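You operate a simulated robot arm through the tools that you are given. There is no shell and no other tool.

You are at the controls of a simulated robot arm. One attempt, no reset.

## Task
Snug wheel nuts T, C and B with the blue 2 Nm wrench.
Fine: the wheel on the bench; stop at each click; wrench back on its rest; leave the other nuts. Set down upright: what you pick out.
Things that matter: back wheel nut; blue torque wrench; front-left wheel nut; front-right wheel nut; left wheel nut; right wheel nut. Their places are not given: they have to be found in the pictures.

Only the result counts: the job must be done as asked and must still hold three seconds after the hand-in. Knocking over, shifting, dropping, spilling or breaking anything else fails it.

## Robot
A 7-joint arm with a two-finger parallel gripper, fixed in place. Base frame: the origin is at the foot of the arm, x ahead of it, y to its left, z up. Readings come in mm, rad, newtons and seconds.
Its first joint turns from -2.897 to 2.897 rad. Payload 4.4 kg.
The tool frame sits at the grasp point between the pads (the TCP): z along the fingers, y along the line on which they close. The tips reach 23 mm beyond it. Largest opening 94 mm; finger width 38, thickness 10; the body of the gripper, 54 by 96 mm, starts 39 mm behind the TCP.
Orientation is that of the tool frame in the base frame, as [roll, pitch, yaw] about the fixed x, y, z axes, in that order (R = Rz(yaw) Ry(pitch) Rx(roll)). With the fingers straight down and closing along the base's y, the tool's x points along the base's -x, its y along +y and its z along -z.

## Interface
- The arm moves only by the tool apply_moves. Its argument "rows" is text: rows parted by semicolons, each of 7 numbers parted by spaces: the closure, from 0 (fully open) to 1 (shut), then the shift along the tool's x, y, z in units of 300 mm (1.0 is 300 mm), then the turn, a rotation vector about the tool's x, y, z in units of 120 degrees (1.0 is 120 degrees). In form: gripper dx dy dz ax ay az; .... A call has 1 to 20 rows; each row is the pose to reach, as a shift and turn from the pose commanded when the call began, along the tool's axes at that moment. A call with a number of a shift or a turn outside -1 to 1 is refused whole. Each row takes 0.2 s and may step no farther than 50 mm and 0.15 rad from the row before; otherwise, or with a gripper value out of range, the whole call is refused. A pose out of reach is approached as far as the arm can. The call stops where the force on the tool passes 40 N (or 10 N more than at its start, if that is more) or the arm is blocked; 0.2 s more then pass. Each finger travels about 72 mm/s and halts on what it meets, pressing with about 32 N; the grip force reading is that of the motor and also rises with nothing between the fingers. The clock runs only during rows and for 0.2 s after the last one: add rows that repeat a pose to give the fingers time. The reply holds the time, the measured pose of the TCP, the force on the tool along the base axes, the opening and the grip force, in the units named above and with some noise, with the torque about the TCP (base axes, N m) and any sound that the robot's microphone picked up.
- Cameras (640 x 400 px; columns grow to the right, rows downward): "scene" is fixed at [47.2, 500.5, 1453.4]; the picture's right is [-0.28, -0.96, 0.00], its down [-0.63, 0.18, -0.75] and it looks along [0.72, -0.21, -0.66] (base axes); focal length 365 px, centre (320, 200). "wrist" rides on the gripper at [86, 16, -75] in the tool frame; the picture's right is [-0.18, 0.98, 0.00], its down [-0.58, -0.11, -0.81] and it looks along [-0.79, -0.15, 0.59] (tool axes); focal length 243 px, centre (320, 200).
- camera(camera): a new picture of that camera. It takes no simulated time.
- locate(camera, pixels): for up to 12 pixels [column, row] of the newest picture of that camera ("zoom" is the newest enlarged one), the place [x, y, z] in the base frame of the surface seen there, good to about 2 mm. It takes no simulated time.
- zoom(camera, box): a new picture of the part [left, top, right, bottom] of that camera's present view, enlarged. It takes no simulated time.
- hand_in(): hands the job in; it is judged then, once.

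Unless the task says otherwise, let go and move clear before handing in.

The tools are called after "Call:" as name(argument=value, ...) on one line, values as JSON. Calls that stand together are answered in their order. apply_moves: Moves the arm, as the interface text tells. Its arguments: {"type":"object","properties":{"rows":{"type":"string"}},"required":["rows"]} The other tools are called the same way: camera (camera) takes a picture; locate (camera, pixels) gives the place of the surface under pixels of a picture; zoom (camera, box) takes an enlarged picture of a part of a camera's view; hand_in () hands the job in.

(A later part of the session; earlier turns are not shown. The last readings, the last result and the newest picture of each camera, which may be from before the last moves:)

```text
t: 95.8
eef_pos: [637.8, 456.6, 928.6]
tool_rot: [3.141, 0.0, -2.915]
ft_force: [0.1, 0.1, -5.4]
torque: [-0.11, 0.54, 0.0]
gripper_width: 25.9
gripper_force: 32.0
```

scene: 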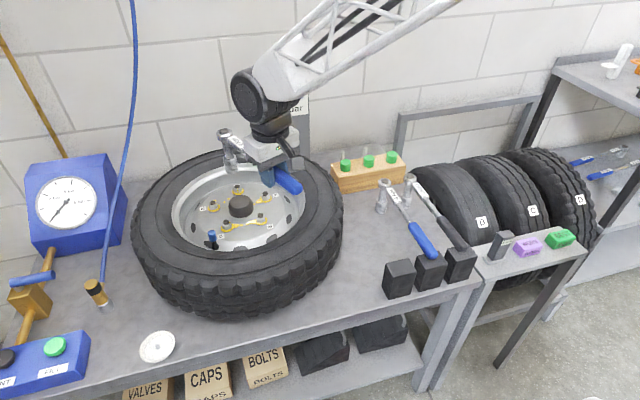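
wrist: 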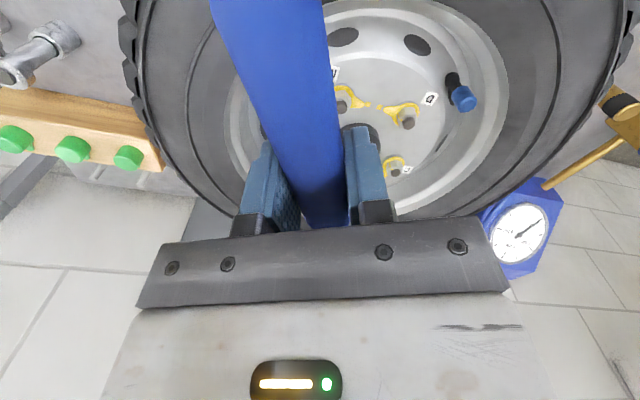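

Call:
apply_moves(rows="1 -0.0004 0.02286 0 0 0 0.016667; 1 -0.0016 0.04569 0 0 0 0.03333; 1 -0.0036 0.06847 0 0 0 0.05; 1 -0.0036 0.06847 0 0 0 0.05")

Call:
apply_moves(rows="1 -0.0004 0.02286 0 0 0 0.016667; 1 -0.0016 0.04569 0 0 0 0.03333; 1 -0.0036 0.06847 0 0 0 0.05; 1 -0.0036 0.06847 0 0 0 0.05")

Call:
zoom(camera="scene", box=[210, 130, 280, 210])

```text
t: 96.8
eef_pos: [636.0, 477.0, 929.9]
tool_rot: [3.141, -0.001, -3.021]
ft_force: [0.0, 0.2, -6.8]
torque: [-0.08, 0.59, 0.36]
gripper_width: 25.6
gripper_force: 32.0
```

```text
t: 97.8
eef_pos: [633.3, 496.4, 930.0]
tool_rot: [3.141, -0.001, -3.125]
ft_force: [0.1, -0.1, -6.6]
torque: [0.02, 0.56, 0.52]
gripper_width: 25.9
gripper_force: 32.3
```

```text
5.00 times, centred on (245, 170) of scene
```

zoom: 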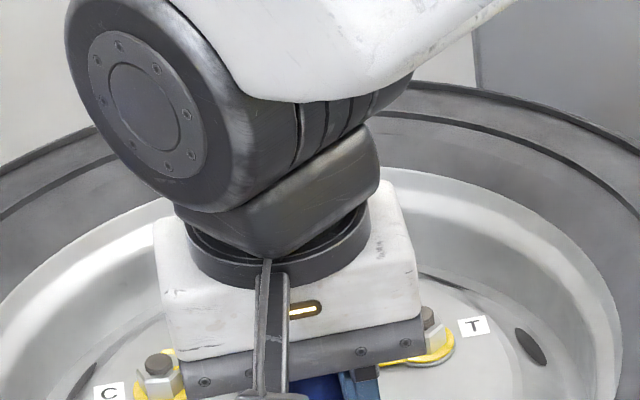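

Torque has engaged on B, 0.36 then 0.52 Nm. I'll continue clockwise with a slight downward correction.

Call:
apply_moves(rows="1 -0.0004 0.02286 0.002 0 0 0.016667; 1 -0.0016 0.04569 0.004 0 0 0.03333; 1 -0.0036 0.06847 0.004 0 0 0.05; 1 -0.0036 0.06847 0.004 0 0 0.05")

Call:
apply_moves(rows="1 -0.0004 0.02286 0 0 0 0.016667; 1 -0.0016 0.04569 0 0 0 0.03333; 1 -0.0036 0.06847 0 0 0 0.05; 1 -0.0036 0.06847 0 0 0 0.05")

```text
t: 98.8
eef_pos: [634.5, 515.7, 928.4]
tool_rot: [3.141, 0.001, 3.053]
ft_force: [-0.3, -0.2, -6.0]
torque: [0.04, 0.57, 0.83]
gripper_width: 25.9
gripper_force: 32.0
```

```text
t: 99.8
eef_pos: [636.7, 537.8, 929.7]
tool_rot: [3.141, -0.001, 2.948]
ft_force: [-0.7, 0.3, -6.7]
torque: [0.08, 0.59, 1.05]
gripper_width: 26.0
gripper_force: 32.2
```

Torque is 1.05 Nm at yaw 169° with almost no side force. I'll continue, with 4° per call.

Call:
apply_moves(rows="1 -0.0004 0.02286 0.001 0 0 0.016667; 1 -0.0016 0.04569 0.002 0 0 0.03333; 1 -0.0016 0.04569 0.002 0 0 0.03333")

Call:
apply_moves(rows="1 -0.0004 0.02286 0 0 0 0.016667; 1 -0.0016 0.04569 0 0 0 0.03333; 1 -0.0016 0.04569 0 0 0 0.03333")

```text
t: 100.6
eef_pos: [639.4, 551.2, 928.2]
tool_rot: [3.141, 0.001, 2.877]
ft_force: [0.3, -0.7, -7.0]
torque: [0.18, 0.54, 1.04]
gripper_width: 25.8
gripper_force: 32.5
```

```text
t: 101.4
eef_pos: [644.2, 564.6, 928.8]
tool_rot: [3.141, -0.001, 2.808]
ft_force: [1.9, 0.1, -4.7]
torque: [0.08, 0.08, 1.36]
gripper_width: 25.9
gripper_force: 32.6
```

1.36 Nm at yaw 161°. I'm switching to 2° steps, one call at a time.

Call:
apply_moves(rows="1 -0.0001 0.0115 0 0 0 0.008333; 1 -0.0004 0.0232 0 0 0 0.016667; 1 -0.0004 0.0232 0 0 0 0.016667")

```text
t: 102.2
eef_pos: [646.7, 569.9, 928.2]
tool_rot: [-3.142, 0.0, 2.775]
ft_force: [-1.2, 0.3, 2.5]
torque: [-0.35, -0.94, 1.32]
gripper_width: 26.1
gripper_force: 32.2
```

Fz turned slightly upward (+2.5 N), so the socket is lightly pressing the washer, which is harmless. I'll continue 1° at a time.

Call:
apply_moves(rows="1 -0.00005 0.006 0 0 0 0.004167; 1 -0.0001 0.012 0 0 0 0.008333; 1 -0.0001 0.012 0 0 0 0.008333")

```text
t: 103.0
eef_pos: [647.4, 573.6, 927.9]
tool_rot: [-3.141, -0.001, 2.755]
ft_force: [-1.8, -0.8, 0.8]
torque: [-0.25, -0.6, 1.29]
gripper_width: 26.2
gripper_force: 31.7
```

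Total is about 1.57 Nm. I'll continue.

Call:
apply_moves(rows="1 -0.00005 0.006 0 0 0 0.004167; 1 -0.0001 0.012 0 0 0 0.008333; 1 -0.0001 0.012 0 0 0 0.008333")

```text
t: 103.8
eef_pos: [649.3, 576.5, 927.9]
tool_rot: [-3.141, 0.0, 2.737]
ft_force: [0.3, -0.9, -4.0]
torque: [-0.06, 0.09, 1.27]
gripper_width: 25.9
gripper_force: 31.4
```

Call:
apply_moves(rows="1 -0.00005 0.006 0 0 0 0.004167; 1 -0.0001 0.012 0 0 0 0.008333; 1 -0.0001 0.012 0 0 0 0.008333")

```text
t: 104.6
eef_pos: [650.9, 579.7, 928.0]
tool_rot: [-3.141, -0.001, 2.721]
ft_force: [0.5, -0.3, -6.6]
torque: [0.23, 0.51, 1.44]
gripper_width: 26.0
gripper_force: 32.3
```

Call:
apply_moves(rows="1 -0.00005 0.0065 0.001 0 0 0.004167; 1 -0.0001 0.013 0.001 0 0 0.008333; 1 -0.0001 0.013 0.001 0 0 0.008333")

Call:
zoom(camera="scene", box=[210, 140, 270, 205])

```text
t: 105.4
eef_pos: [653.7, 583.1, 928.5]
tool_rot: [-3.141, 0.001, 2.703]
ft_force: [1.1, -1.1, -2.6]
torque: [-0.19, -0.25, 1.4]
gripper_width: 26.0
gripper_force: 32.0
```

```text
6.15 times, centred on (240, 172) of scene
```

zoom: 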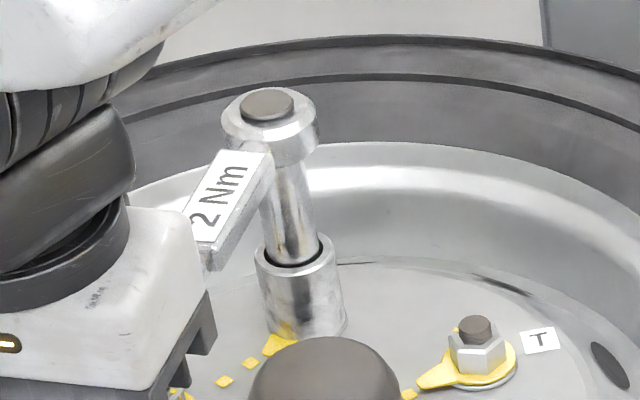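

B's pointer (278,345) is approaching its mark (250,363), and the wrench is upright. I'll continue.

Call:
apply_moves(rows="1 -0.00005 0.0065 0 0 0 0.004167; 1 -0.0001 0.013 0 0 0 0.008333; 1 -0.0001 0.013 0 0 0 0.008333")

```text
t: 106.2
eef_pos: [653.5, 588.0, 927.1]
tool_rot: [3.139, 0.001, 2.686]
ft_force: [-4.1, -1.8, -2.0]
torque: [-0.27, -0.07, 1.08]
gripper_width: 26.0
gripper_force: 31.4
```

Call:
apply_moves(rows="1 -0.00005 0.006 0 0 0 0.004167; 1 -0.0001 0.012 0 0 0 0.008333; 1 -0.0001 0.012 0 0 0 0.008333")

```text
t: 107.0
eef_pos: [655.5, 590.6, 927.7]
tool_rot: [3.141, 0.0, 2.669]
ft_force: [1.3, -3.3, -2.6]
torque: [-0.28, -0.16, 1.22]
gripper_width: 26.1
gripper_force: 32.0
```

Call:
apply_moves(rows="1 -0.00005 0.006 0 0 0 0.004167; 1 -0.0001 0.012 0 0 0 0.008333; 1 -0.0001 0.012 0 0 0 0.008333")

```text
t: 107.8
eef_pos: [657.8, 594.8, 927.1]
tool_rot: [-3.141, -0.001, 2.651]
ft_force: [-3.7, -0.8, -1.8]
torque: [-0.23, -0.04, 1.18]
gripper_width: 25.9
gripper_force: 31.8
```

Call:
apply_moves(rows="1 -0.00005 0.006 0 0 0 0.004167; 1 -0.0001 0.012 0 0 0 0.008333; 1 -0.0001 0.012 0 0 0 0.008333")

```text
t: 108.6
eef_pos: [658.8, 597.4, 927.1]
tool_rot: [-3.141, 0.0, 2.635]
ft_force: [-1.1, -2.2, -1.5]
torque: [-0.36, -0.17, 1.14]
gripper_width: 25.8
gripper_force: 32.4
```

Call:
apply_moves(rows="1 -0.00005 0.006 0 0 0 0.004167; 1 -0.0001 0.012 0 0 0 0.008333; 1 -0.0001 0.012 0 0 0 0.008333")

```text
t: 109.4
eef_pos: [661.4, 600.2, 927.8]
tool_rot: [-3.141, 0.0, 2.616]
ft_force: [-2.4, -0.2, -2.5]
torque: [-0.18, 0.03, 1.38]
gripper_width: 26.0
gripper_force: 31.5
```

Call:
apply_moves(rows="1 -0.00005 0.006 0 0 0 0.004167; 1 -0.0001 0.012 0 0 0 0.008333; 1 -0.0001 0.012 0 0 0 0.008333")

Call:
zoom(camera="scene", box=[210, 140, 270, 205])

```text
t: 110.2
eef_pos: [662.6, 603.1, 927.1]
tool_rot: [3.141, -0.002, 2.597]
ft_force: [0.2, -3.8, -3.9]
torque: [-0.35, -0.05, 1.1]
gripper_width: 26.0
gripper_force: 32.0
```

```text
6.15 times, centred on (240, 172) of scene
```

zoom: 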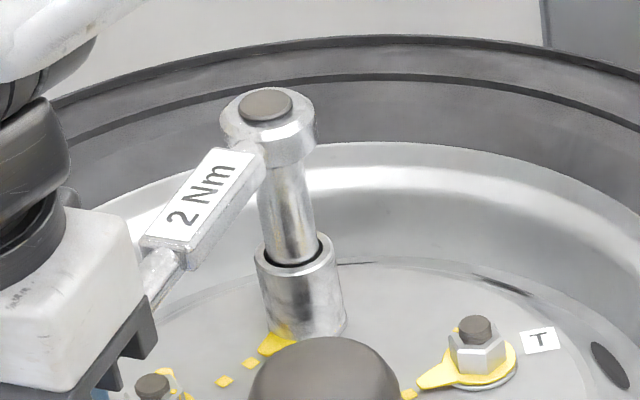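

B's pointer is a few degrees from its mark, and total torque is about 1.7 Nm. I'll continue.

Call:
apply_moves(rows="1 -0.00005 0.006 0 0 0 0.004167; 1 -0.0001 0.012 0 0 0 0.008333; 1 -0.0001 0.012 0 0 0 0.008333")

```text
t: 111.0
eef_pos: [664.1, 605.6, 928.2]
tool_rot: [-3.141, -0.001, 2.581]
ft_force: [-3.3, -3.0, -7.6]
torque: [0.23, 0.9, 1.1]
gripper_width: 26.1
gripper_force: 32.1
```

Total is about 1.94 Nm. I'm using half-degree steps now.

Call:
apply_moves(rows="1 -0.00003 0.003 0 0 0 0.0021; 1 -0.00006 0.006 0 0 0 0.004167; 1 -0.00006 0.006 0 0 0 0.004167")

```text
t: 111.8
eef_pos: [665.7, 606.3, 928.3]
tool_rot: [3.141, 0.001, 2.572]
ft_force: [-1.2, -4.0, -7.3]
torque: [0.08, 0.83, 1.01]
gripper_width: 26.1
gripper_force: 32.3
```

Call:
apply_moves(rows="1 -0.00003 0.003 0 0 0 0.0021; 1 -0.00006 0.006 0 0 0 0.004167; 1 -0.00006 0.006 0 0 0 0.004167")

```text
t: 112.6
eef_pos: [665.5, 608.4, 927.6]
tool_rot: [3.141, 0.0, 2.564]
ft_force: [-2.0, -3.2, -5.6]
torque: [-0.08, 0.45, 1.19]
gripper_width: 25.8
gripper_force: 32.1
```

Call:
apply_moves(rows="1 -0.00003 0.003 0 0 0 0.0021; 1 -0.00006 0.006 0 0 0 0.004167; 1 -0.00006 0.006 0 0 0 0.004167")

```text
t: 113.4
eef_pos: [667.3, 610.6, 927.3]
tool_rot: [3.141, 0.0, 2.555]
ft_force: [0.2, -3.7, -5.4]
torque: [-0.23, 0.17, 1.21]
gripper_width: 25.9
gripper_force: 32.3
```

Call:
apply_moves(rows="1 -0.00003 0.003 0 0 0 0.0021; 1 -0.00006 0.006 0 0 0 0.004167; 1 -0.00006 0.006 0 0 0 0.004167")

```text
t: 114.2
eef_pos: [668.8, 612.2, 928.0]
tool_rot: [-3.142, -0.001, 2.546]
ft_force: [-2.1, -2.0, 1.7]
torque: [-0.63, -0.7, 1.4]
gripper_width: 25.8
gripper_force: 31.9
```

Call:
apply_moves(rows="1 -0.00003 0.003 0 0 0 0.0021; 1 -0.00006 0.006 0 0 0 0.004167; 1 -0.00006 0.006 0 0 0 0.004167")

Call:
zoom(camera="scene", box=[220, 160, 270, 205])

```text
t: 115.0
eef_pos: [669.5, 614.1, 926.9]
tool_rot: [3.141, -0.001, 2.538]
ft_force: [-5.5, 1.3, 3.5]
torque: [-0.61, -0.6, 1.38]
gripper_width: 26.1
gripper_force: 31.7
```

```text
8.89 times, centred on (245, 182) of scene
```

zoom: 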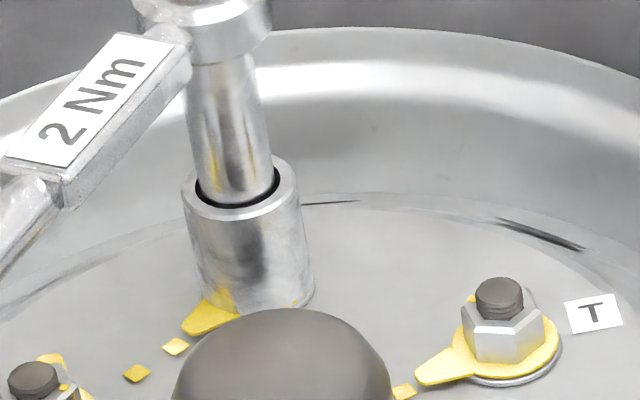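

Call:
locate(camera="zoom", pixels=[[190, 327], [205, 318], [175, 347], [422, 375], [440, 367], [403, 391], [500, 292]])

```text
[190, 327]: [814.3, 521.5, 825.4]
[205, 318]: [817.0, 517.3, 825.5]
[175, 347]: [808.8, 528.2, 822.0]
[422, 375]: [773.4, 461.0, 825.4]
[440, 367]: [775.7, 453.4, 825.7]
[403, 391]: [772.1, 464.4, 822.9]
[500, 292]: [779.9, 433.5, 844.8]
```

B's pointer is at 122.9° against its mark at 124.5°, so it has reached the mark as T did. I'll take another half-degree and watch for the click.

Call:
apply_moves(rows="1 -0.00003 0.003 0 0 0 0.0021; 1 -0.00006 0.006 0 0 0 0.004167; 1 -0.00006 0.006 0 0 0 0.004167")

```text
t: 115.8
eef_pos: [669.5, 614.5, 925.9]
tool_rot: [-3.141, 0.0, 2.528]
ft_force: [-6.0, -0.4, 0.8]
torque: [-0.41, -0.25, 1.33]
gripper_width: 26.0
gripper_force: 31.5
```

Call:
apply_moves(rows="1 -0.00003 0.003 0 0 0 0.0021; 1 -0.00006 0.006 0 0 0 0.004167; 1 -0.00006 0.006 0 0 0 0.004167")

```text
t: 116.6
eef_pos: [671.1, 616.9, 927.7]
tool_rot: [3.141, 0.001, 2.519]
ft_force: [0.7, -1.0, -3.2]
torque: [-0.07, -0.05, -0.11]
gripper_width: 25.9
gripper_force: 32.2
```

Torque released again at about 2.07 Nm with B's pointer at its mark, the same signature T gave. Both nuts giving way right at the mark points to the wrench's 2 Nm break, even though no sound was reported. I'll stop here, lift off, and check B's pointer.

Call:
apply_moves(rows="1 0 0 -0.015 0 0 0; 1 0 0 -0.03 0 0 0; 1 0 0 -0.05 0 0 0; 1 0 0 -0.08 0 0 0; 1 0 0 -0.11 0 0 0; 1 0 0 -0.11 0 0 0")

Call:
zoom(camera="scene", box=[200, 165, 290, 225])

```text
t: 118.0
eef_pos: [671.9, 615.2, 960.1]
tool_rot: [-3.141, 0.001, 2.521]
ft_force: [0.2, -0.3, -6.6]
torque: [0.3, 0.46, 0.02]
gripper_width: 26.1
gripper_force: 31.8
```

```text
6.67 times, centred on (245, 195) of scene
```

zoom: 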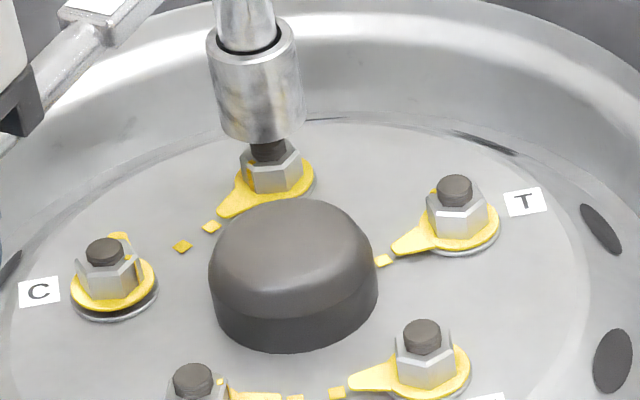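

B's and T's pointers both line up with their marks now. I'll rise and swing to C, approaching at yaw 220°.

Call:
apply_moves(rows="1 0 0 -0.07 0 0 0; 1 0 0 -0.143 0 0 -0.03; 1 -0.02 -0.04 -0.143 0 0 -0.08; 1 -0.04 -0.1 -0.143 0 0 -0.14; 1 -0.06 -0.16 -0.143 0 0 -0.2; 1 -0.09 -0.22 -0.143 0 0 -0.26; 1 -0.11 -0.28 -0.143 0 0 -0.32; 1 -0.14 -0.34 -0.143 0 0 -0.38; 1 -0.16 -0.4 -0.143 0 0 -0.44; 1 -0.19 -0.46 -0.143 0 0 -0.5; 1 -0.21 -0.51 -0.143 0 0 -0.56; 1 -0.2288 -0.55 -0.143 0 0 -0.61; 1 -0.2288 -0.5606 -0.143 0 0 -0.63; 1 -0.2288 -0.5606 -0.143 0 0 -0.63; 1 -0.2288 -0.5606 -0.143 0 0 -0.63")

Call:
zoom(camera="scene", box=[170, 120, 280, 220])

Call:
apply_moves(rows="1 0 0 0 0 0 0")

```text
t: 121.2
eef_pos: [630.5, 439.1, 1003.2]
tool_rot: [-3.141, 0.0, -2.443]
ft_force: [0.4, -0.8, -6.0]
torque: [-0.39, 0.45, -0.01]
gripper_width: 25.6
gripper_force: 31.9
```

```text
4.00 times, centred on (225, 170) of scene
```

zoom: 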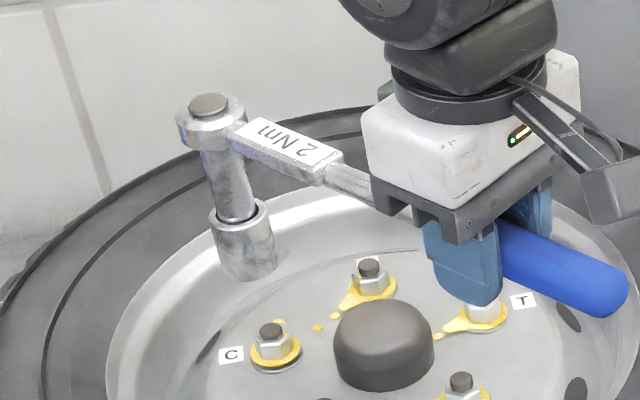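

```text
t: 121.6
eef_pos: [629.7, 440.5, 1003.6]
tool_rot: [3.14, 0.0, -2.444]
ft_force: [-0.2, -1.0, -5.5]
torque: [-0.4, 0.45, -0.01]
gripper_width: 25.8
gripper_force: 31.9
```

Call:
locate(camera="zoom", pixels=[[210, 103], [246, 250], [247, 268], [212, 232], [275, 230], [246, 232], [270, 330], [178, 125], [243, 125]])

```text
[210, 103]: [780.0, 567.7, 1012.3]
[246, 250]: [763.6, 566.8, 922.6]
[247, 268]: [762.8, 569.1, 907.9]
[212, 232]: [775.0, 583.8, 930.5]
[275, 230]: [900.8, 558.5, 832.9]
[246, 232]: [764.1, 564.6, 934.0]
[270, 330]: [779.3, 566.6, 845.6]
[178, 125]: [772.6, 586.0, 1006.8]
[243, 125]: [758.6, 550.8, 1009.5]
```

The socket axis is about (779.4,567.8) against C at (779.4,566.2). I'll shift -1.5 mm in y and lower 43 mm.

Call:
apply_moves(rows="1 0.0032 -0.0038 0.03 0 0 0; 1 0.0032 -0.0038 0.08 0 0 0; 1 0.0032 -0.0038 0.12 0 0 0; 1 0.0032 -0.0038 0.143 0 0 0; 1 0.0032 -0.0038 0.143 0 0 0; 1 0.0032 -0.0038 0.143 0 0 0")

Call:
zoom(camera="scene", box=[190, 145, 250, 215])

Call:
apply_moves(rows="1 0 0 0 0 0 0")

```text
t: 123.0
eef_pos: [628.8, 437.1, 959.2]
tool_rot: [-3.141, 0.0, -2.444]
ft_force: [0.2, -0.2, -5.4]
torque: [-0.37, 0.42, 0.03]
gripper_width: 25.8
gripper_force: 31.8
```

```text
5.71 times, centred on (220, 180) of scene
```

zoom: 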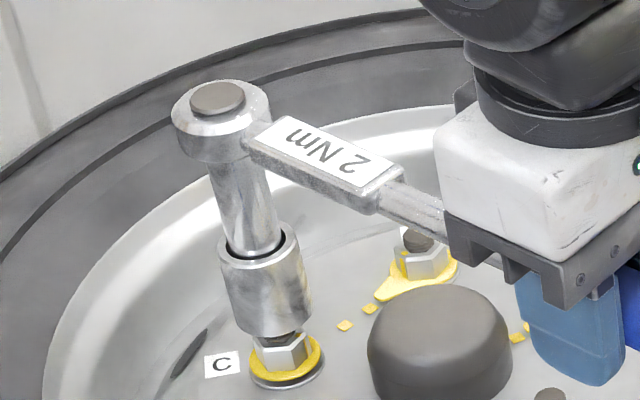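

```text
t: 123.4
eef_pos: [629.3, 437.4, 958.9]
tool_rot: [3.142, -0.001, -2.443]
ft_force: [1.1, -0.3, -5.3]
torque: [-0.37, 0.44, 0.03]
gripper_width: 26.0
gripper_force: 31.5
```

Call:
locate(camera="zoom", pixels=[[217, 98], [268, 315], [266, 295], [224, 275], [305, 268], [281, 340], [176, 120]])

```text
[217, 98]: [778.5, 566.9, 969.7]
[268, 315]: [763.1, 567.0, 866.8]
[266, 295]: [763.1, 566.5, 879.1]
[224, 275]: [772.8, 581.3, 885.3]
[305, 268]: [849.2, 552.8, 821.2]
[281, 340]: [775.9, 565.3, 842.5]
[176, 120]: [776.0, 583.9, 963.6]
```

The socket axis is about (778.8,566.6). As with the other nuts, I'll bias +1.5 mm in x and lower slowly.

Call:
apply_moves(rows="1 -0.0032 -0.0035 0.012 0 0 0; 1 -0.0032 -0.0035 0.025 0 0 0; 1 -0.0032 -0.0035 0.035 0 0 0; 1 -0.0032 -0.0035 0.044 0 0 0; 1 -0.0032 -0.0035 0.044 0 0 0")

Call:
apply_moves(rows="1 0 0 0.005 0 0 0; 1 0 0 0.01 0 0 0; 1 0 0 0.01 0 0 0")

Call:
apply_moves(rows="1 0 0 0.004 0 0 0; 1 0 0 0.006 0 0 0; 1 0 0 0.006 0 0 0")

```text
t: 124.6
eef_pos: [631.6, 437.9, 947.3]
tool_rot: [-3.141, 0.0, -2.442]
ft_force: [0.3, -0.4, -6.4]
torque: [-0.39, 0.44, -0.01]
gripper_width: 25.9
gripper_force: 32.2
```

```text
t: 125.4
eef_pos: [631.9, 438.2, 944.6]
tool_rot: [3.141, 0.001, -2.444]
ft_force: [1.2, -0.4, -6.8]
torque: [-0.36, 0.44, -0.01]
gripper_width: 25.9
gripper_force: 31.9
```

```text
t: 126.2
eef_pos: [630.8, 438.8, 941.6]
tool_rot: [3.14, 0.0, -2.443]
ft_force: [3.2, 1.4, -5.4]
torque: [-0.21, 0.01, -0.26]
gripper_width: 25.9
gripper_force: 31.7
```

A light side force of (3.2,1.4) N. I'll nudge 0.6 mm that way and keep lowering.

Call:
apply_moves(rows="1 -0.002 -0.0007 0.003 0 0 0; 1 -0.002 -0.0007 0.008 0 0 0; 1 -0.002 -0.0007 0.008 0 0 0")

Call:
apply_moves(rows="1 0 0 0.005 0 0 0; 1 0 0 0.01 0 0 0; 1 0 0 0.01 0 0 0")

```text
t: 127.0
eef_pos: [631.6, 438.9, 938.6]
tool_rot: [-3.14, 0.0, -2.444]
ft_force: [0.8, -0.1, -6.1]
torque: [-0.39, 0.41, 0.01]
gripper_width: 25.8
gripper_force: 32.0
```

```text
t: 127.8
eef_pos: [631.3, 438.3, 936.3]
tool_rot: [3.141, 0.001, -2.444]
ft_force: [-0.7, 0.6, -6.2]
torque: [-0.37, 0.44, 0.01]
gripper_width: 25.9
gripper_force: 31.9
```

It's clean, with no side load. I'll lower the rest to z≈928.

Call:
apply_moves(rows="1 0 0 0.006 0 0 0; 1 0 0 0.012 0 0 0; 1 0 0 0.018 0 0 0; 1 0 0 0.018 0 0 0")

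Call:
apply_moves(rows="1 0 0 0.005 0 0 0; 1 0 0 0.008 0 0 0; 1 0 0 0.008 0 0 0")

```text
t: 128.8
eef_pos: [630.6, 438.4, 932.3]
tool_rot: [-3.141, -0.001, -2.444]
ft_force: [0.0, 0.2, -6.6]
torque: [-0.38, 0.43, -0.02]
gripper_width: 25.8
gripper_force: 31.7
```

```text
t: 129.6
eef_pos: [631.0, 437.6, 929.1]
tool_rot: [-3.141, 0.0, -2.443]
ft_force: [0.3, -0.5, -5.6]
torque: [-0.39, 0.4, 0.01]
gripper_width: 25.9
gripper_force: 32.4
```

Seated on C at z≈929. I'll turn clockwise in 6° calls.

Call:
apply_moves(rows="1 -0.0004 0.02286 0.001 0 0 0.016667; 1 -0.0016 0.04569 0.002 0 0 0.03333; 1 -0.0036 0.06847 0.002 0 0 0.05; 1 -0.0036 0.06847 0.002 0 0 0.05")

Call:
apply_moves(rows="1 -0.0004 0.02286 0 0 0 0.016667; 1 -0.0016 0.04569 0 0 0 0.03333; 1 -0.0036 0.06847 0 0 0 0.05; 1 -0.0036 0.06847 0 0 0 0.05")

Call:
apply_moves(rows="1 -0.0004 0.02286 0 0 0 0.016667; 1 -0.0016 0.04569 0 0 0 0.03333; 1 -0.0036 0.06847 0 0 0 0.05; 1 -0.0036 0.06847 0 0 0 0.05")

```text
t: 130.6
eef_pos: [619.4, 454.7, 929.1]
tool_rot: [-3.141, 0.0, -2.549]
ft_force: [0.0, 0.0, -6.0]
torque: [-0.34, 0.47, 0.0]
gripper_width: 25.8
gripper_force: 32.1
```

```text
t: 131.6
eef_pos: [609.9, 472.8, 928.7]
tool_rot: [-3.141, 0.001, -2.654]
ft_force: [-0.4, 0.3, -6.0]
torque: [-0.29, 0.52, 0.41]
gripper_width: 25.9
gripper_force: 31.6
```

```text
t: 132.6
eef_pos: [600.1, 490.4, 928.9]
tool_rot: [3.141, -0.001, -2.758]
ft_force: [-0.2, -0.1, -6.1]
torque: [-0.26, 0.54, 0.63]
gripper_width: 26.0
gripper_force: 32.4
```

C engaged, torque 0.41 then 0.63 Nm at yaw 202°. I'll continue.

Call:
apply_moves(rows="1 -0.0004 0.02286 0 0 0 0.016667; 1 -0.0016 0.04569 0.001 0 0 0.03333; 1 -0.0036 0.06847 0.001 0 0 0.05; 1 -0.0036 0.06847 0.001 0 0 0.05")

Call:
apply_moves(rows="1 -0.0004 0.02286 0 0 0 0.016667; 1 -0.0016 0.04569 0.001 0 0 0.03333; 1 -0.0036 0.06847 0.001 0 0 0.05; 1 -0.0036 0.06847 0.001 0 0 0.05")

```text
t: 133.6
eef_pos: [593.9, 510.1, 928.4]
tool_rot: [3.14, -0.001, -2.864]
ft_force: [-2.2, 1.4, -4.6]
torque: [0.15, 0.27, 1.23]
gripper_width: 25.6
gripper_force: 31.6
```

```text
t: 134.6
eef_pos: [588.6, 529.7, 928.4]
tool_rot: [3.141, 0.001, -2.967]
ft_force: [2.0, 0.1, -2.3]
torque: [-0.01, -0.34, 0.9]
gripper_width: 26.1
gripper_force: 31.7
```

Torque is about 1 Nm at yaw 190°. I'll continue with 4° calls.

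Call:
apply_moves(rows="1 -0.0004 0.02286 0 0 0 0.016667; 1 -0.0016 0.04569 0 0 0 0.03333; 1 -0.0016 0.04569 0 0 0 0.03333")

Call:
apply_moves(rows="1 -0.0004 0.02286 0 0 0 0.016667; 1 -0.0016 0.04569 0 0 0 0.03333; 1 -0.0016 0.04569 0 0 0 0.03333")

```text
t: 135.4
eef_pos: [588.2, 543.0, 927.9]
tool_rot: [3.141, -0.001, -3.038]
ft_force: [-1.2, -0.2, -1.5]
torque: [0.16, -0.23, 1.46]
gripper_width: 25.9
gripper_force: 31.4
```

```text
t: 136.2
eef_pos: [586.7, 557.6, 925.9]
tool_rot: [-3.141, 0.001, -3.107]
ft_force: [-8.1, 0.5, 5.3]
torque: [0.1, -1.05, 1.37]
gripper_width: 25.9
gripper_force: 31.6
```

C reads about 1.25 Nm at yaw 182°, with a small inward and downward preload. I'll relieve both a little and continue in 2° calls.

Call:
apply_moves(rows="1 0.0015 0.0115 -0.002 0 0 0.008333; 1 0.0015 0.0231 -0.003 0 0 0.016667; 1 0.0015 0.0231 -0.003 0 0 0.016667")

Call:
zoom(camera="scene", box=[190, 145, 270, 215])

```text
t: 137.0
eef_pos: [584.4, 565.4, 927.4]
tool_rot: [3.14, 0.001, 3.141]
ft_force: [0.3, 0.1, -6.3]
torque: [0.0, 0.54, 1.41]
gripper_width: 26.1
gripper_force: 31.7
```

```text
5.71 times, centred on (230, 180) of scene
```

zoom: 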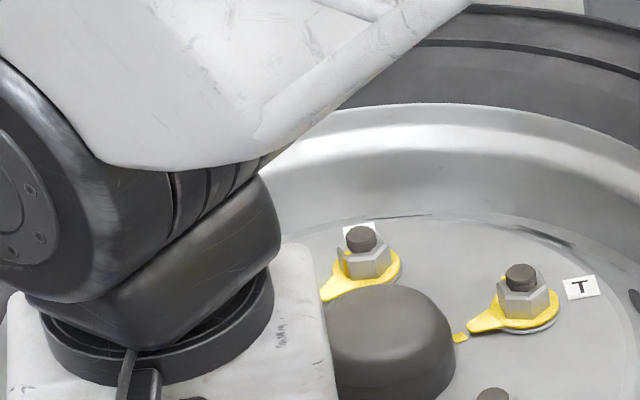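

1.41 Nm at yaw 180°, with C hidden behind the arm. I'll continue 1° per call, with slight tangential lead.

Call:
apply_moves(rows="1 -0.00005 0.0062 0 0 0 0.004167; 1 -0.0001 0.0125 0 0 0 0.008333; 1 -0.0001 0.0125 0 0 0 0.008333")

Call:
apply_moves(rows="1 -0.00005 0.0062 0 0 0 0.004167; 1 -0.0001 0.0125 0 0 0 0.008333; 1 -0.0001 0.0125 0 0 0 0.008333")

```text
t: 137.8
eef_pos: [585.1, 569.2, 929.3]
tool_rot: [-3.142, -0.001, 3.124]
ft_force: [0.7, 1.1, -7.0]
torque: [-0.01, 0.56, 1.48]
gripper_width: 26.5
gripper_force: 31.8
```

```text
t: 138.6
eef_pos: [585.2, 572.2, 928.6]
tool_rot: [-3.141, -0.001, 3.109]
ft_force: [0.7, 0.4, -6.2]
torque: [-0.04, 0.47, 1.39]
gripper_width: 26.1
gripper_force: 32.4
```

Call:
apply_moves(rows="1 -0.00005 0.0065 0 0 0 0.004167; 1 -0.0001 0.013 0 0 0 0.008333; 1 -0.0001 0.013 0 0 0 0.008333")

Call:
apply_moves(rows="1 -0.00005 0.0065 0 0 0 0.004167; 1 -0.0001 0.013 0 0 0 0.008333; 1 -0.0001 0.013 0 0 0 0.008333")

```text
t: 139.4
eef_pos: [584.6, 576.1, 928.9]
tool_rot: [3.14, 0.0, 3.09]
ft_force: [5.4, -3.5, -7.8]
torque: [-0.32, 0.42, 0.86]
gripper_width: 26.6
gripper_force: 32.6
```

```text
t: 140.2
eef_pos: [585.1, 579.8, 929.1]
tool_rot: [3.141, -0.001, 3.074]
ft_force: [0.7, -2.1, -6.1]
torque: [-0.2, 0.58, 1.2]
gripper_width: 26.0
gripper_force: 32.2
```

Total is about 1.6 Nm at yaw 176°. I'll continue with single 1° calls, adding slight downward pressure.

Call:
apply_moves(rows="1 -0.00005 0.006 0.001 0 0 0.004167; 1 -0.0001 0.012 0.002 0 0 0.008333; 1 -0.0001 0.012 0.002 0 0 0.008333")

```text
t: 141.0
eef_pos: [585.2, 583.4, 927.9]
tool_rot: [-3.141, 0.0, 3.055]
ft_force: [3.1, -2.8, -4.8]
torque: [-0.23, -0.06, 1.16]
gripper_width: 26.1
gripper_force: 32.1
```

Call:
apply_moves(rows="1 -0.00005 0.006 0 0 0 0.004167; 1 -0.0001 0.012 0 0 0 0.008333; 1 -0.0001 0.012 0 0 0 0.008333")

```text
t: 141.8
eef_pos: [586.0, 586.4, 928.6]
tool_rot: [-3.14, -0.002, 3.035]
ft_force: [4.6, -2.8, -4.2]
torque: [-0.2, -0.14, 1.3]
gripper_width: 26.0
gripper_force: 31.6
```

Call:
apply_moves(rows="1 -0.001 0.006 0 0 0 0.004167; 1 -0.0015 0.012 0 0 0 0.008333; 1 -0.0015 0.012 0 0 0 0.008333")

```text
t: 142.6
eef_pos: [586.9, 591.0, 928.0]
tool_rot: [3.141, -0.001, 3.019]
ft_force: [1.4, -3.3, -3.4]
torque: [-0.24, -0.06, 1.19]
gripper_width: 26.1
gripper_force: 31.9
```

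Call:
apply_moves(rows="1 -0.00005 0.006 0 0 0 0.004167; 1 -0.0001 0.0118 0 0 0 0.008333; 1 -0.0001 0.0118 0 0 0 0.008333")

Call:
zoom(camera="scene", box=[190, 145, 270, 215])

```text
t: 143.4
eef_pos: [587.4, 594.7, 927.4]
tool_rot: [3.141, 0.0, 3.002]
ft_force: [3.9, -3.3, -4.5]
torque: [-0.3, -0.1, 1.23]
gripper_width: 26.2
gripper_force: 31.8
```

```text
5.71 times, centred on (230, 180) of scene
```

zoom: 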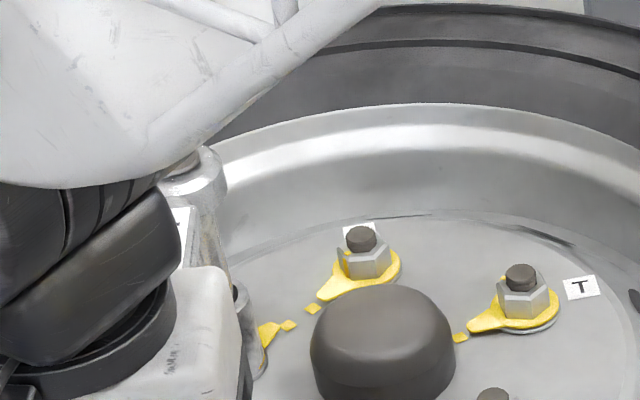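

C's pointer (270,332) is already close to its mark (288,325), with total torque about 1.8 Nm. I'm switching to half-degree steps.

Call:
locate(camera="zoom", pixels=[[275, 330], [265, 335], [288, 325], [264, 343]])

Call:
apply_moves(rows="1 -0.00003 0.003 0 0 0 0.0021; 1 -0.0005 0.006 0 0 0 0.004167; 1 -0.0005 0.006 0 0 0 0.004167")

```text
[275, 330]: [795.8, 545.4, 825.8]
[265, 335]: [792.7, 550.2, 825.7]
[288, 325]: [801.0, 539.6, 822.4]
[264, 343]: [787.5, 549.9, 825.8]
```

```text
t: 144.2
eef_pos: [587.1, 596.6, 928.3]
tool_rot: [-3.141, 0.0, 2.993]
ft_force: [1.2, -3.3, -6.7]
torque: [-0.17, 0.37, 1.29]
gripper_width: 26.1
gripper_force: 31.5
```

C's pointer (about -51°) is at its mark (-50.8°), with total torque about 1.9 Nm. I'll take half-degree steps until the break.

Call:
apply_moves(rows="1 -0.00003 0.003 0 0 0 0.0021; 1 -0.00006 0.006 0 0 0 0.004167; 1 -0.00006 0.006 0 0 0 0.004167")

```text
t: 145.0
eef_pos: [588.6, 598.6, 928.3]
tool_rot: [3.141, 0.0, 2.985]
ft_force: [7.3, -5.2, -8.2]
torque: [-0.38, 0.33, 0.94]
gripper_width: 26.3
gripper_force: 31.9
```

Call:
apply_moves(rows="1 -0.001 0.003 0 0 0 0.0021; 1 -0.0015 0.006 0 0 0 0.004167; 1 -0.0015 0.006 0 0 0 0.004167")

```text
t: 145.8
eef_pos: [588.5, 598.9, 928.4]
tool_rot: [-3.141, 0.001, 2.976]
ft_force: [-3.4, -2.1, -3.6]
torque: [-0.18, 0.32, 1.3]
gripper_width: 26.2
gripper_force: 32.4
```

Call:
apply_moves(rows="1 -0.00003 0.003 0 0 0 0.0021; 1 -0.00006 0.006 0 0 0 0.004167; 1 -0.00006 0.006 0 0 0 0.004167")

```text
t: 146.6
eef_pos: [588.0, 601.0, 929.0]
tool_rot: [3.141, -0.001, 2.968]
ft_force: [-4.7, -4.2, -5.4]
torque: [-0.34, 0.7, 0.95]
gripper_width: 26.3
gripper_force: 31.5
```

Call:
apply_moves(rows="1 -0.00003 0.003 0 0 0 0.0021; 1 -0.00006 0.006 0 0 0 0.004167; 1 -0.00006 0.006 0 0 0 0.004167")

```text
t: 147.4
eef_pos: [589.6, 603.0, 927.2]
tool_rot: [3.142, -0.001, 2.957]
ft_force: [-1.6, -4.1, -4.4]
torque: [-0.32, 0.28, 1.14]
gripper_width: 25.9
gripper_force: 32.4
```

Call:
apply_moves(rows="1 -0.00003 0.003 0 0 0 0.0021; 1 -0.00006 0.006 0 0 0 0.004167; 1 -0.00006 0.006 0 0 0 0.004167")

Call:
zoom(camera="scene", box=[200, 160, 250, 215])

```text
t: 148.2
eef_pos: [588.9, 605.8, 928.9]
tool_rot: [-3.14, 0.001, 2.949]
ft_force: [2.2, -2.6, -4.6]
torque: [-0.31, -0.01, 1.31]
gripper_width: 25.9
gripper_force: 32.3
```

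```text
7.27 times, centred on (225, 188) of scene
```

zoom: 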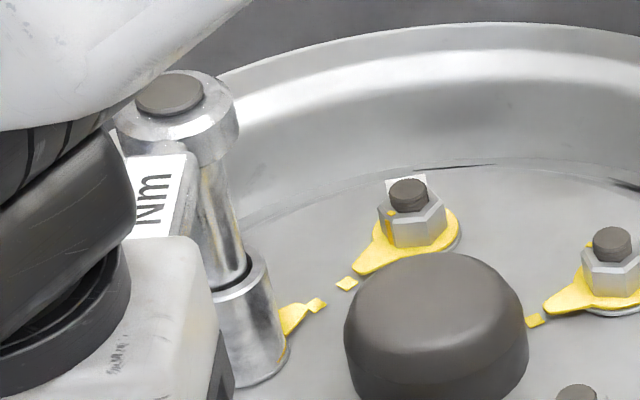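

Call:
locate(camera="zoom", pixels=[[300, 311], [288, 320], [317, 305], [365, 265], [347, 283]])

Call:
apply_moves(rows="1 -0.00003 0.003 0 0 0 0.0021; 1 -0.00006 0.006 0 0 0 0.004167; 1 -0.00006 0.006 0 0 0 0.004167")

```text
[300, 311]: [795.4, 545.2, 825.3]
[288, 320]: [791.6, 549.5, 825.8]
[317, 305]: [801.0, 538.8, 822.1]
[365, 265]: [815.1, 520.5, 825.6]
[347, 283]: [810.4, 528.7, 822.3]
```

```text
t: 149.0
eef_pos: [590.2, 607.5, 929.0]
tool_rot: [-3.141, 0.0, 2.941]
ft_force: [0.0, 2.0, -1.8]
torque: [0.06, -0.26, 0.27]
gripper_width: 25.9
gripper_force: 32.1
```

C's torque released too (down to 0.27 Nm), right at its mark, the same signature as the other two. I'll lift off C straight up.

Call:
apply_moves(rows="1 0 0 -0.015 0 0 0; 1 0 0 -0.03 0 0 0; 1 0 0 -0.05 0 0 0; 1 0 0 -0.09 0 0 0; 1 0 0 -0.15 0 0 0; 1 0 0 -0.22 0 0 -0.03; 1 0 0 -0.25 0 0 -0.07; 1 0 0 -0.25 0 0 -0.0958; 1 0 0 -0.25 0 0 -0.0958")

Call:
zoom(camera="scene", box=[190, 165, 300, 235])

```text
t: 151.0
eef_pos: [588.6, 607.3, 1003.4]
tool_rot: [-3.141, 0.0, -3.139]
ft_force: [0.1, -0.9, -6.6]
torque: [0.02, 0.57, 0.02]
gripper_width: 25.5
gripper_force: 32.1
```

```text
5.71 times, centred on (245, 200) of scene
```

zoom: 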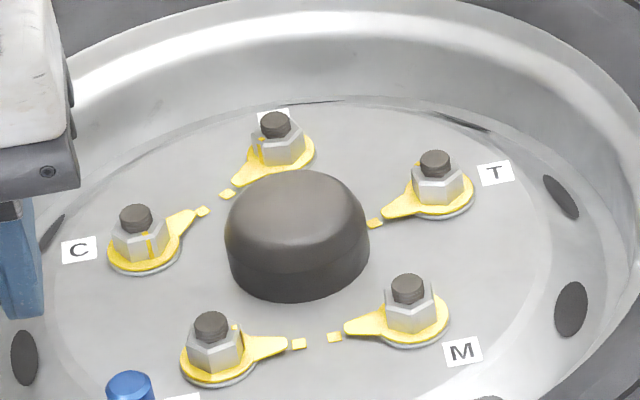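

All five pointers now align with their marks, D and M untouched. I'll compare them numerically.

Call:
locate(camera="zoom", pixels=[[281, 344], [299, 344], [350, 327], [334, 337], [392, 210], [374, 223], [240, 180], [227, 194], [190, 217], [202, 211]])

```text
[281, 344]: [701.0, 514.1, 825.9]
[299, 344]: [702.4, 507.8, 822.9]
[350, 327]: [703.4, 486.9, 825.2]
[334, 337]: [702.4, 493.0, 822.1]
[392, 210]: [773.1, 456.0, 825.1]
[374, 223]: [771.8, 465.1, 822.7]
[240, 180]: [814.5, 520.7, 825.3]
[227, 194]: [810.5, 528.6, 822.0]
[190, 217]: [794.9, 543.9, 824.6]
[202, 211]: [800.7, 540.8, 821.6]
```

B and C pass their marks by about 1°. T's release was the least clear, so I'll measure T's pointer more carefully from this unobstructed view.

Call:
zoom(camera="scene", box=[253, 185, 283, 207])

```text
16.00 times, centred on (268, 196) of scene
```

zoom: 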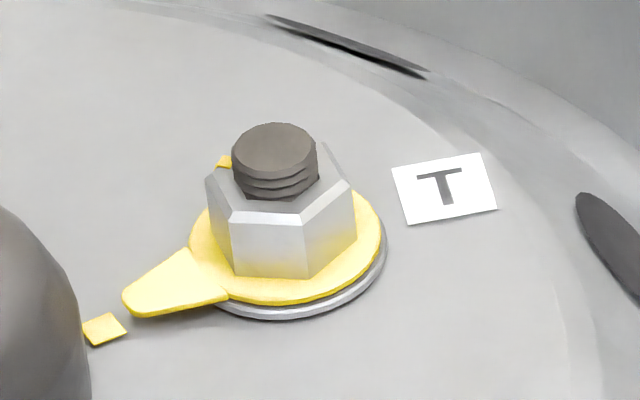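

Call:
locate(camera="zoom", pixels=[[128, 303], [140, 298], [155, 290], [175, 280], [105, 329], [95, 332], [115, 325], [275, 150], [200, 268], [165, 285]])

Call:
zoom(camera="scene", box=[228, 172, 258, 204])

```text
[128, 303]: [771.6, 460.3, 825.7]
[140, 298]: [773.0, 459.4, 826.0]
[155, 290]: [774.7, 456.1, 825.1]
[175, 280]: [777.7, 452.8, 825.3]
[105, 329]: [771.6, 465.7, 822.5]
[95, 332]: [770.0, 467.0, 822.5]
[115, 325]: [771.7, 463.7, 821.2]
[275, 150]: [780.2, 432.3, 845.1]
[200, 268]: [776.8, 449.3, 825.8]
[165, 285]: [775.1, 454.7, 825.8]
```

```text
12.50 times, centred on (243, 188) of scene
```

zoom: 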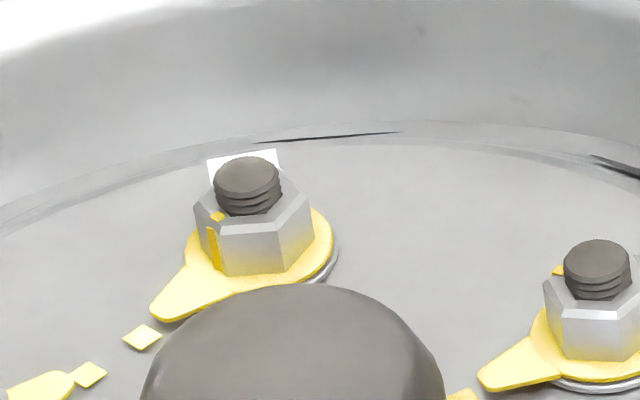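

T's pointer averages about 104°, matching its mark at 103.9°, so all three nuts sit at their marks. Now I'll carry the wrench back toward its rest lane.

Call:
apply_moves(rows="1 0 -0.06 0 0 0 0; 1 0.005 -0.16 0 0 0 0; 1 0.01 -0.28 0 0 0 0; 1 0.015 -0.4 0 0 0 0; 1 0.02 -0.52 0 0 0 0; 1 0.028 -0.64 0 0 0 0; 1 0.028 -0.76 0 0 0 0; 1 0.028 -0.88 0 0 0 0; 1 0.028 -0.95 0 0 0 0; 1 0.028 -0.98 0 0 0 0; 1 0.028 -0.98 0 0 0 0")

Call:
apply_moves(rows="1 0 -0.05 0 0 0 0; 1 0 -0.15 0 0 0 0; 1 0 -0.26 0 0 0 0; 1 0 -0.36 0 0 0 0; 1 0 -0.43 0 0 0 0; 1 0 -0.451 0 0 0 0; 1 0 -0.451 0 0 0 0; 1 0 -0.451 0 0 0 0")

Call:
zoom(camera="scene", box=[340, 100, 450, 220])

Call:
camera(camera="scene")

```text
t: 153.4
eef_pos: [581.9, 313.7, 1003.8]
tool_rot: [3.141, 0.001, 3.141]
ft_force: [0.4, -0.4, -6.3]
torque: [0.0, 0.56, 0.03]
gripper_width: 25.8
gripper_force: 31.7
```

```text
t: 155.2
eef_pos: [580.7, 176.9, 1002.7]
tool_rot: [-3.141, -0.001, -3.141]
ft_force: [-0.4, -0.2, -5.9]
torque: [0.01, 0.58, 0.02]
gripper_width: 25.9
gripper_force: 32.2
```

```text
3.33 times, centred on (395, 160) of scene
```

zoom: 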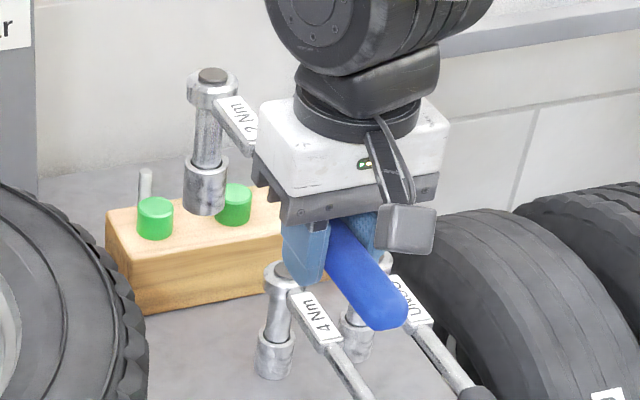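

```text
taken
```

scene: 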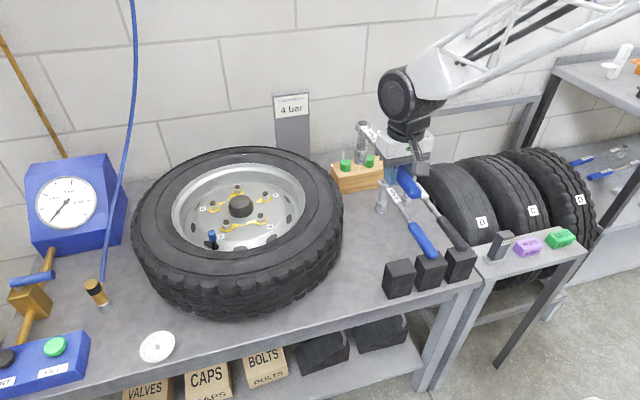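

I'll measure the wrench's pose above its rest to check position and roll.

Call:
locate(camera="zoom", pixels=[[212, 75], [205, 190], [205, 208], [184, 180], [226, 180], [355, 260], [375, 290], [395, 318], [385, 300], [240, 125]])

```text
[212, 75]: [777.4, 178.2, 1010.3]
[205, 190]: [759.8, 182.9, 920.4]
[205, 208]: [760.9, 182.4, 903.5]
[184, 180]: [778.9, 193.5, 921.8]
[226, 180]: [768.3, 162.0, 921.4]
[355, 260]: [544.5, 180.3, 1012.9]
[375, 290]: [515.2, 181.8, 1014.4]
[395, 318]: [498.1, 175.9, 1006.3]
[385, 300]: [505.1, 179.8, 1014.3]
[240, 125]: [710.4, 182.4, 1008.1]
```

The wrench is within about 1 mm of its rest lane, with only about 1° of nose-down sag. I'll lower to just above the rest.

Call:
apply_moves(rows="1 0.001 -0.002 0.06 0 0 0; 1 0.001 -0.002 0.17 0 0 0; 1 0.001 -0.002 0.3 0 0 0; 1 0.001 -0.002 0.43 0 0 0; 1 0.001 -0.002 0.53 0 0 0; 1 0.001 -0.002 0.59 0 0 0; 1 0.001 -0.002 0.625 0 0 0; 1 0.001 -0.002 0.625 0 0 0")

Call:
zoom(camera="scene", box=[340, 160, 460, 310])

```text
t: 157.0
eef_pos: [581.1, 176.5, 815.7]
tool_rot: [-3.14, 0.0, -3.141]
ft_force: [0.3, -0.3, -6.1]
torque: [-0.02, 0.6, -0.01]
gripper_width: 25.9
gripper_force: 32.1
```

```text
2.67 times, centred on (400, 235) of scene
```

zoom: 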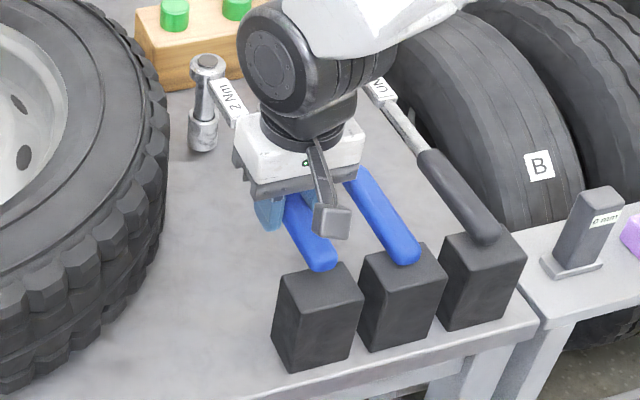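

Positions match the original rest. I'll lower slowly to contact.

Call:
apply_moves(rows="1 0 0 0.012 0 0 0; 1 0 0 0.022 0 0 0; 1 0 0 0.028 0 0 0; 1 0 0 0.028 0 0 0")

Call:
apply_moves(rows="1 0 0 0.005 0 0 0; 1 0 0 0.01 0 0 0; 1 0 0 0.01 0 0 0")

```text
t: 158.0
eef_pos: [581.2, 175.8, 807.0]
tool_rot: [-3.14, -0.002, 3.14]
ft_force: [0.2, -0.5, -6.3]
torque: [0.02, 0.56, 0.0]
gripper_width: 25.9
gripper_force: 32.0
```

```text
t: 158.8
eef_pos: [580.6, 177.5, 805.6]
tool_rot: [-3.14, 0.0, -3.14]
ft_force: [-2.1, 0.1, 5.5]
torque: [-0.01, -1.45, -0.08]
gripper_width: 25.9
gripper_force: 31.6
```

The socket has touched the bench. I'll lower another 2–3 mm so the handle settles onto its block.

Call:
apply_moves(rows="1 0 0 0.004 0 0 0; 1 0 0 0.008 0 0 0; 1 0 0 0.008 0 0 0")

Call:
zoom(camera="scene", box=[350, 165, 450, 310])

```text
t: 159.6
eef_pos: [581.5, 178.1, 801.6]
tool_rot: [-3.142, 0.0, -3.141]
ft_force: [-3.7, -0.8, 3.0]
torque: [-0.03, -1.01, -0.05]
gripper_width: 25.7
gripper_force: 31.8
```

```text
2.76 times, centred on (400, 238) of scene
```

zoom: 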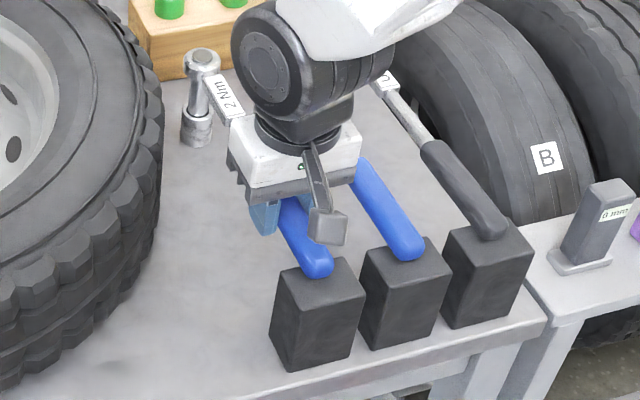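

Call:
apply_moves(rows="1 0 0 0.003 0 0 0; 1 0 0 0.004 0 0 0; 1 0 0 0.004 0 0 0")

```text
t: 160.4
eef_pos: [581.8, 176.7, 801.5]
tool_rot: [-3.14, 0.001, -3.141]
ft_force: [-7.2, -4.4, 31.4]
torque: [-0.17, 0.82, 0.06]
gripper_width: 25.8
gripper_force: 31.9
```

Both ends are now in contact, with Fz at +31 N and the moment reversed. I'll ease up slightly and open the gripper partway.

Call:
apply_moves(rows="1 0 0 -0.002 0 0 0; 1 0 0 -0.0025 0 0 0; 1 0 0 -0.0025 0 0 0")

Call:
apply_moves(rows="0.6 0 0 0 0 0 0; 0.4 0 0 0 0 0 0; 0.4 0 0 0 0 0 0; 0.4 0 0 0 0 0 0")

Call:
zoom(camera="scene", box=[340, 160, 460, 310])

Call:
camera(camera="wrist")

```text
t: 161.2
eef_pos: [581.2, 176.3, 801.9]
tool_rot: [3.141, 0.001, -3.14]
ft_force: [8.1, -0.1, 16.8]
torque: [0.01, -0.97, 0.02]
gripper_width: 25.8
gripper_force: 31.8
```

```text
t: 162.2
eef_pos: [580.5, 176.7, 801.4]
tool_rot: [3.141, -0.001, 3.141]
ft_force: [-0.4, -0.3, -0.1]
torque: [-0.02, -0.04, 0.01]
gripper_width: 56.1
gripper_force: 0.1
```

```text
2.67 times, centred on (400, 235) of scene
```

zoom: 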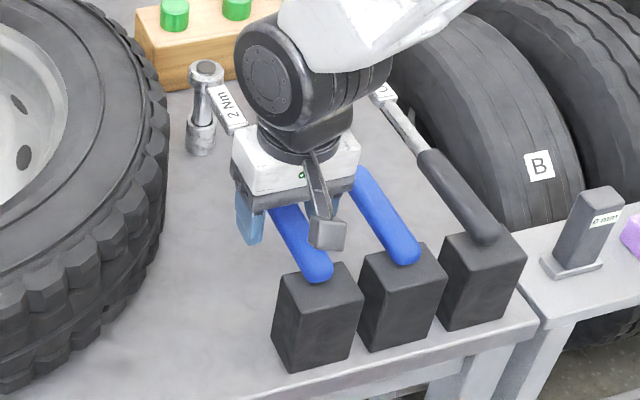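

```text
taken
```

wrist: 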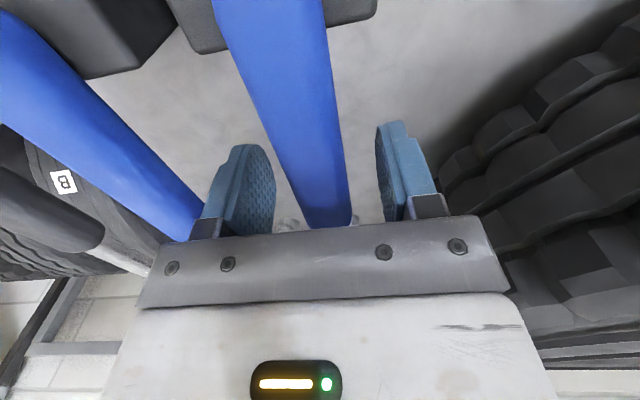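

The wrench rests on the bench and block, free of the fingers. I'll retract straight up and then verify everything.

Call:
apply_moves(rows="0.4 0 0 -0.05 0 0 0; 0.4 0 0 -0.15 0 0 0; 0.4 0 0 -0.3 0 0 0; 0.4 0 0 -0.45 0 0 0; 0.4 0 0 -0.6 0 0 0; 0.4 0 0 -0.75 0 0 0; 0.4 0.1 0 -0.85 0 0 0; 0.4 0.2 0 -0.95 0 0 0; 0.4 0.3 0 -0.95 0 0 0; 0.4 0.4 0 -0.95 0 0 0; 0.4 0.5 0 -0.95 0 0 0; 0.4 0.5 0 -0.95 0 0 0")

Call:
camera(camera="scene")

Call:
zoom(camera="scene", box=[340, 160, 460, 310])

```text
t: 164.8
eef_pos: [431.0, 177.4, 1085.4]
tool_rot: [3.14, 0.0, -3.141]
ft_force: [0.0, -0.5, 0.6]
torque: [-0.01, -0.01, 0.0]
gripper_width: 56.6
gripper_force: 0.1
```

```text
taken
```

scene: 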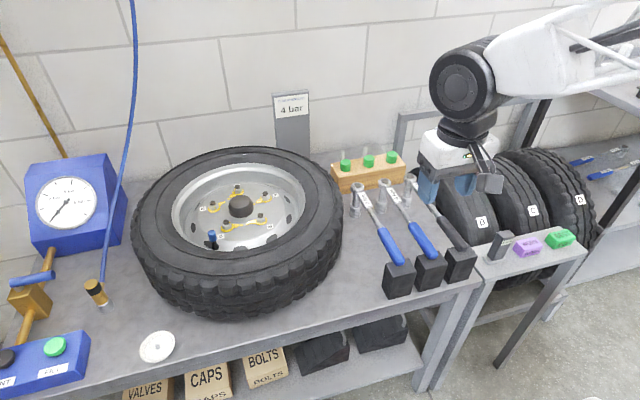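

```text
2.67 times, centred on (400, 235) of scene
```

zoom: 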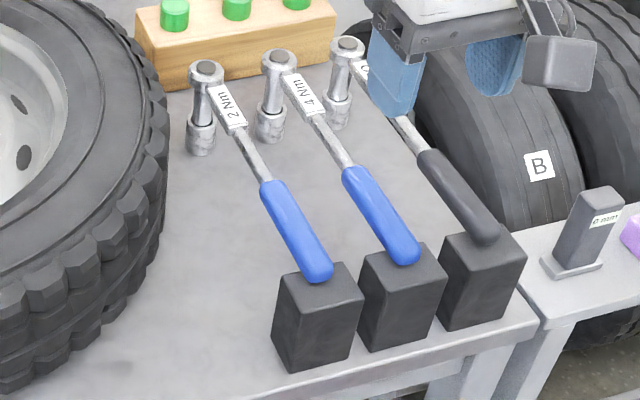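

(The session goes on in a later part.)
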